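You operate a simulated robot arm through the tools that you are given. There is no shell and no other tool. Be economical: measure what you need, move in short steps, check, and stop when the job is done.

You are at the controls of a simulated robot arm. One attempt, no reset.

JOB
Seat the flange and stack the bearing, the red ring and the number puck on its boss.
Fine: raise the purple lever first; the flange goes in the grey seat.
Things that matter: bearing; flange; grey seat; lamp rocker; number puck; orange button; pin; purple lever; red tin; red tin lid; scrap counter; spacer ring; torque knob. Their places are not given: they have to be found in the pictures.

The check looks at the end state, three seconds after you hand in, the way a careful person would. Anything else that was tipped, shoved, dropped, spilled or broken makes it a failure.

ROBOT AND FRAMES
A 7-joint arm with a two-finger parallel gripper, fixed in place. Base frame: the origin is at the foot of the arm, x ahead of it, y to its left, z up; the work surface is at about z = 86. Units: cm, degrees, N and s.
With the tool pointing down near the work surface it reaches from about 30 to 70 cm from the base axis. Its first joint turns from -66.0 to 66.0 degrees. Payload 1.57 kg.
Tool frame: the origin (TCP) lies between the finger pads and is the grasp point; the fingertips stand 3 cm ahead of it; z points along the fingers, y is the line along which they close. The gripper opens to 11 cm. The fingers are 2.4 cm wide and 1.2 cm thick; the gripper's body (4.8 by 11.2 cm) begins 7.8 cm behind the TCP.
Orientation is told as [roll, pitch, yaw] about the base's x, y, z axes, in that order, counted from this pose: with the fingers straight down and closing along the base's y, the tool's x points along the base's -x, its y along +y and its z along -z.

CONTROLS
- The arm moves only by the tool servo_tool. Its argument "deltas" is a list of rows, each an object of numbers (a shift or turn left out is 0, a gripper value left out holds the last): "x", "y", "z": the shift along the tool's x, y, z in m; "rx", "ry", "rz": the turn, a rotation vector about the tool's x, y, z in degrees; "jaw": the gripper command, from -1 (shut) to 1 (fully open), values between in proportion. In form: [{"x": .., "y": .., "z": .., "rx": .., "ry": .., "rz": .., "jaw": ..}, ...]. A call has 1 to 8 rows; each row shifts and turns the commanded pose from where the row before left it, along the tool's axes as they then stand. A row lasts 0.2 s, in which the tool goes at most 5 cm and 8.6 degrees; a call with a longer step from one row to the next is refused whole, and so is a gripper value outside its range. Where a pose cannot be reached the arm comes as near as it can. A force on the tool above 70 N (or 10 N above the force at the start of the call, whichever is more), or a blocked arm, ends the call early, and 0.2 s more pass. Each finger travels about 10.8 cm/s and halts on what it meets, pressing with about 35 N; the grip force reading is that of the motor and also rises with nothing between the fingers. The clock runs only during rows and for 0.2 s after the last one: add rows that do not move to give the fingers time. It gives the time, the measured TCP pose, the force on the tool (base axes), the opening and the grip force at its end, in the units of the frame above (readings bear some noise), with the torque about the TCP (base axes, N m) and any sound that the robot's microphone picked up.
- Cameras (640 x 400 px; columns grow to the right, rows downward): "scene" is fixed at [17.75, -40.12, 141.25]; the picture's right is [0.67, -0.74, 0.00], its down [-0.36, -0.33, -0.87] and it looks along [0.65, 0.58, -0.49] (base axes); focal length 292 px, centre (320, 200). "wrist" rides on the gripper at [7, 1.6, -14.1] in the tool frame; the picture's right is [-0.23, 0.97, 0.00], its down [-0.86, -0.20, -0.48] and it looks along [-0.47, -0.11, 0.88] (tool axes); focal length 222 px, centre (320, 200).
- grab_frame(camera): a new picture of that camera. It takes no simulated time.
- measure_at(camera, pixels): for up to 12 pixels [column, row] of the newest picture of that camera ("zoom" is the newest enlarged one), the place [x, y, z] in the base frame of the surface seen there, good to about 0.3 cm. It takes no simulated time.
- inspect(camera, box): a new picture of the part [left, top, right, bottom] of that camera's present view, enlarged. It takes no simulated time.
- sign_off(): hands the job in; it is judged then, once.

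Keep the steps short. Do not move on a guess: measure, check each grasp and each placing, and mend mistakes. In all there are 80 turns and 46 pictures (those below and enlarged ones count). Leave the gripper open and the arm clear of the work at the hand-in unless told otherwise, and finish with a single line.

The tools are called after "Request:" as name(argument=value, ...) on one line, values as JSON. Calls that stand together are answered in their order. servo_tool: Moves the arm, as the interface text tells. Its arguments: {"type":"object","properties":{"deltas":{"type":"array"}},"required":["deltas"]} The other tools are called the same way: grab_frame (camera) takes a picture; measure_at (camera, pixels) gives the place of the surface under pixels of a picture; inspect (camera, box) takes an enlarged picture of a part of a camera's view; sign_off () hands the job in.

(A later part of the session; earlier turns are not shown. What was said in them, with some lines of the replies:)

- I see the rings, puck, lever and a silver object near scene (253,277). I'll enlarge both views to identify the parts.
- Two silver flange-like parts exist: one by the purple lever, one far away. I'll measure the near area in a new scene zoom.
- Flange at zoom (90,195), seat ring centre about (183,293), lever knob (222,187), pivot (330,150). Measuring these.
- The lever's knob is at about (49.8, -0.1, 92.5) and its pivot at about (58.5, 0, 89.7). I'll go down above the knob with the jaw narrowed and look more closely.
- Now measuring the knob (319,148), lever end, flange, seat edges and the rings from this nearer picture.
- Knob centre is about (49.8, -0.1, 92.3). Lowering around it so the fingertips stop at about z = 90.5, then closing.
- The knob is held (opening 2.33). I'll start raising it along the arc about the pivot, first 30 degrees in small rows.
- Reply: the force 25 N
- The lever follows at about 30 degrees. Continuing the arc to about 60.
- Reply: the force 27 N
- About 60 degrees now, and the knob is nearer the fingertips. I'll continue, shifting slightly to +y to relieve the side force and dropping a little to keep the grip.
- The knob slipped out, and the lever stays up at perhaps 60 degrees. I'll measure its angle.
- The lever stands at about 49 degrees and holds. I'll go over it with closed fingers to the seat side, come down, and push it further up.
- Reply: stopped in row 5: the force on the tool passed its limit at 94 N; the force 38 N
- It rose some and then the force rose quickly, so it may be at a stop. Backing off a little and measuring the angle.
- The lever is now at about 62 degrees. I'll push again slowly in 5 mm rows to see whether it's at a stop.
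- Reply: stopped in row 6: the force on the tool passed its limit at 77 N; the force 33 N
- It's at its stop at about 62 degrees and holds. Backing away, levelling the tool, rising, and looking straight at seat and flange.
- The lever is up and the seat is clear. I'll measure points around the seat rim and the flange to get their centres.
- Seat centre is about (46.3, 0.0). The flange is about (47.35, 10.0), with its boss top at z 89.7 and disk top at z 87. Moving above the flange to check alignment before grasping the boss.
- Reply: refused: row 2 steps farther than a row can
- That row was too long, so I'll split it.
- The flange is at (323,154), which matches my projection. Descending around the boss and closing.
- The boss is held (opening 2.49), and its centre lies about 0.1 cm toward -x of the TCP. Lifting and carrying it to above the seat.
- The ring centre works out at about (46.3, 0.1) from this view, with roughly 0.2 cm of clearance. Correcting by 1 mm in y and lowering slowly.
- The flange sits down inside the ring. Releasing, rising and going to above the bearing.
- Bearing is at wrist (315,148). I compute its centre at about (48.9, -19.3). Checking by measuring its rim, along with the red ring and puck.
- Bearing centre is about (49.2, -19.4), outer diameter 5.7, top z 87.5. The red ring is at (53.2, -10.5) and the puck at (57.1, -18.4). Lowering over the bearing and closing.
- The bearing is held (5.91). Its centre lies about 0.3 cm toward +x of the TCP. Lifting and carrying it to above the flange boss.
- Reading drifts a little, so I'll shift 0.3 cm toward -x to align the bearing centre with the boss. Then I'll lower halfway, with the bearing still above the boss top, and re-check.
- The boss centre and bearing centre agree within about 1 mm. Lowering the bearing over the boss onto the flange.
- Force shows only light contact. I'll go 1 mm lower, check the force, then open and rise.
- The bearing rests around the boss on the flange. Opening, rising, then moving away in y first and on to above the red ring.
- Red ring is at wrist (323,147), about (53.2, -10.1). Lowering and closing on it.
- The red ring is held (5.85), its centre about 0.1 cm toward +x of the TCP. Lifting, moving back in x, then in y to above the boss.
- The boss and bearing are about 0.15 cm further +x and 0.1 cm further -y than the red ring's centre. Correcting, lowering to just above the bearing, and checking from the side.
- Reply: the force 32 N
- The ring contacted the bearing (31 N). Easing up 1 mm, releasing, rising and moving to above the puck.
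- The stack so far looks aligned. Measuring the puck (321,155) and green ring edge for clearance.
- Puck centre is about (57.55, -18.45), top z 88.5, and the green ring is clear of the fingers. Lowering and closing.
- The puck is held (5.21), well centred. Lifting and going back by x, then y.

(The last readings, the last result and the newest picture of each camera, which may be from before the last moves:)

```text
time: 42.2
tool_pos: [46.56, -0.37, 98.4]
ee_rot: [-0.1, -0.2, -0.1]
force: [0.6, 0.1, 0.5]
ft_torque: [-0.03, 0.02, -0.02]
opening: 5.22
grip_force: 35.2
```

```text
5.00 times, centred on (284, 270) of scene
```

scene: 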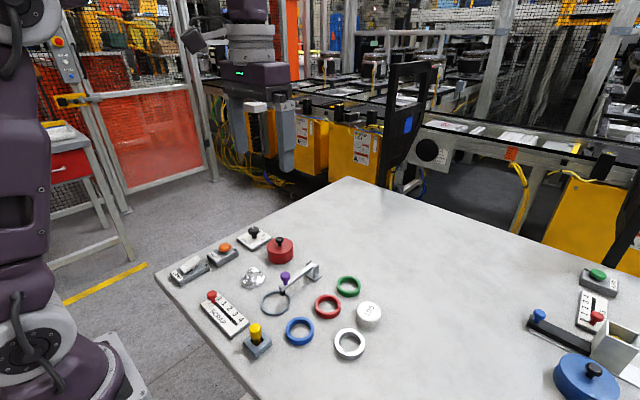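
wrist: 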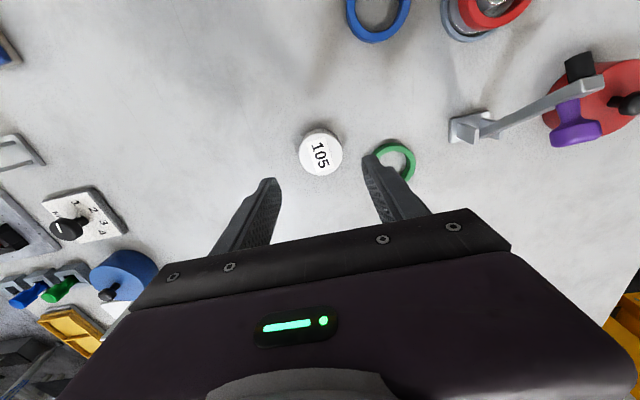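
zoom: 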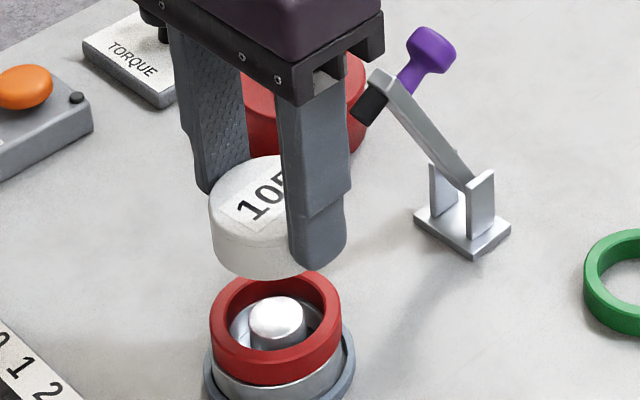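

The puck is over the ring within about 1–2 mm. Tiny y correction, then lowering to just touch.

Request:
servo_tool(deltas=[{"y": 0.0007, "x": 0.0005, "z": 0.02}, {"z": 0.018}, {"z": 0.004}, {"z": 0.0015}, {}])

```text
time: 43.4
tool_pos: [46.3, -0.07, 94.12]
ee_rot: [0.0, -0.2, -0.1]
force: [0.0, 0.1, -0.6]
ft_torque: [-0.02, 0.0, 0.02]
opening: 5.26
grip_force: 34.9
```

Not yet in contact. Lowering in 1 mm steps.

Request:
servo_tool(deltas=[{"z": 0.001}, {"z": 0.001}, {}])

Request:
inspect(camera="scene", box=[240, 250, 336, 310])

```text
time: 44.2
tool_pos: [46.41, -0.19, 93.93]
ee_rot: [0.0, -0.3, -0.1]
force: [0.1, -0.5, 0.0]
ft_torque: [0.02, -0.03, -0.01]
opening: 5.25
grip_force: 35.3
```

```text
6.67 times, centred on (288, 280) of scene
```

zoom: 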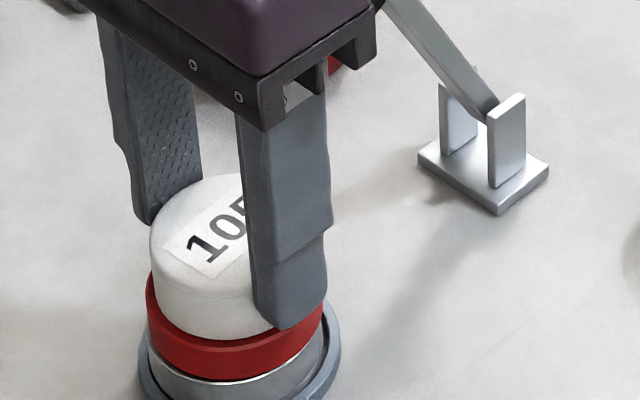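

Very near contact and aligned. A few more half-millimetre steps until the force rises.

Request:
servo_tool(deltas=[{"z": 0.0005}, {"z": 0.0005}, {"z": 0.0005}, {}])

```text
time: 45.2
tool_pos: [46.37, -0.22, 93.78]
ee_rot: [-0.2, -0.3, -0.1]
force: [-5.1, 3.7, 35.1]
ft_torque: [0.1, 0.21, -0.04]
opening: 5.26
grip_force: 34.5
```

Contact at 35 N. Easing up 1 mm, releasing, and rising clear.

Request:
servo_tool(deltas=[{"z": -0.001}, {"jaw": 0.1}, {}, {"z": -0.03}, {"z": -0.045}, {"z": -0.045}, {"x": 0.045}, {}])

Request:
inspect(camera="scene", box=[240, 240, 352, 310])

Request:
grab_frame(camera="scene")

Request:
grab_frame(camera="wrist")

```text
time: 47.0
tool_pos: [41.95, -0.08, 105.8]
ee_rot: [-0.1, -0.3, -0.1]
force: [0.5, -0.1, 0.9]
ft_torque: [-0.03, 0.01, -0.01]
opening: 6.04
grip_force: 0.1
```

```text
5.71 times, centred on (296, 275) of scene
```

zoom: 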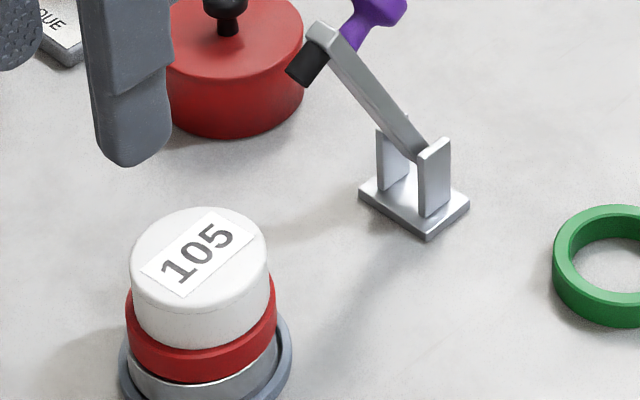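

```text
3 pictures are left
```

scene: 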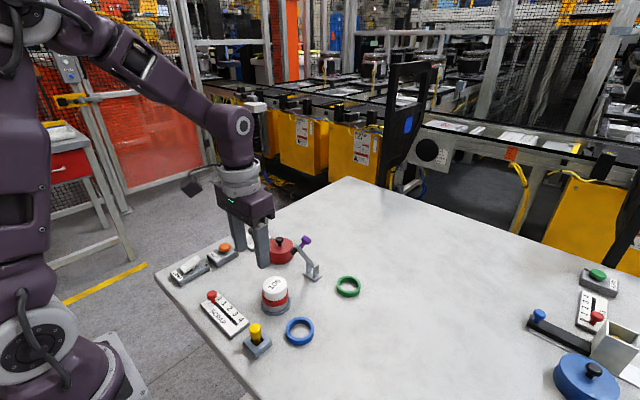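

```text
2 pictures are left
```

wrist: 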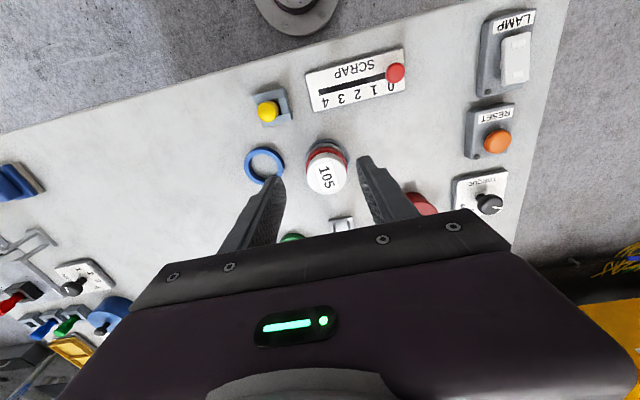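

The stack stands straight and the lever stays up. Rising well clear with the gripper fully open, then handing in.

Request:
servo_tool(deltas=[{"z": -0.045}, {"z": -0.045, "jaw": 1}, {"z": -0.045}, {}, {}])

Request:
inspect(camera="scene", box=[160, 215, 400, 365])

```text
time: 48.2
tool_pos: [41.78, -0.15, 119.39]
ee_rot: [-0.1, -0.2, -0.1]
force: [-0.1, 0.2, 0.8]
ft_torque: [0.01, 0.01, 0.02]
opening: 11.0
grip_force: 0.0
```

```text
2.67 times, centred on (280, 290) of scene
```

zoom: 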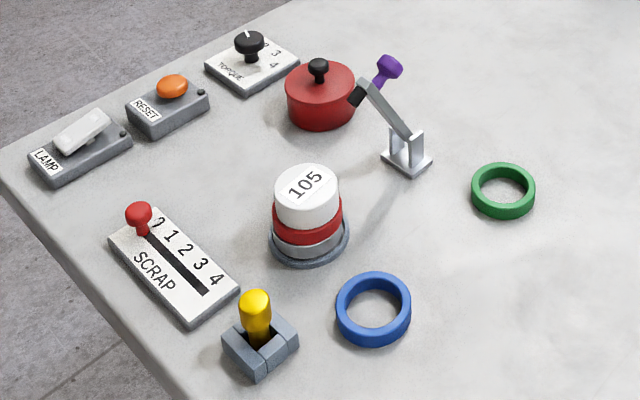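

Everything is in place and nothing else has moved, so I'm handing in.

Request:
sign_off()

```text
The job is handed in.
```

The purple lever is raised to its stop, the flange is in the grey seat with the bearing, red ring and number puck stacked on its boss, and the job is handed in with the gripper open and clear.
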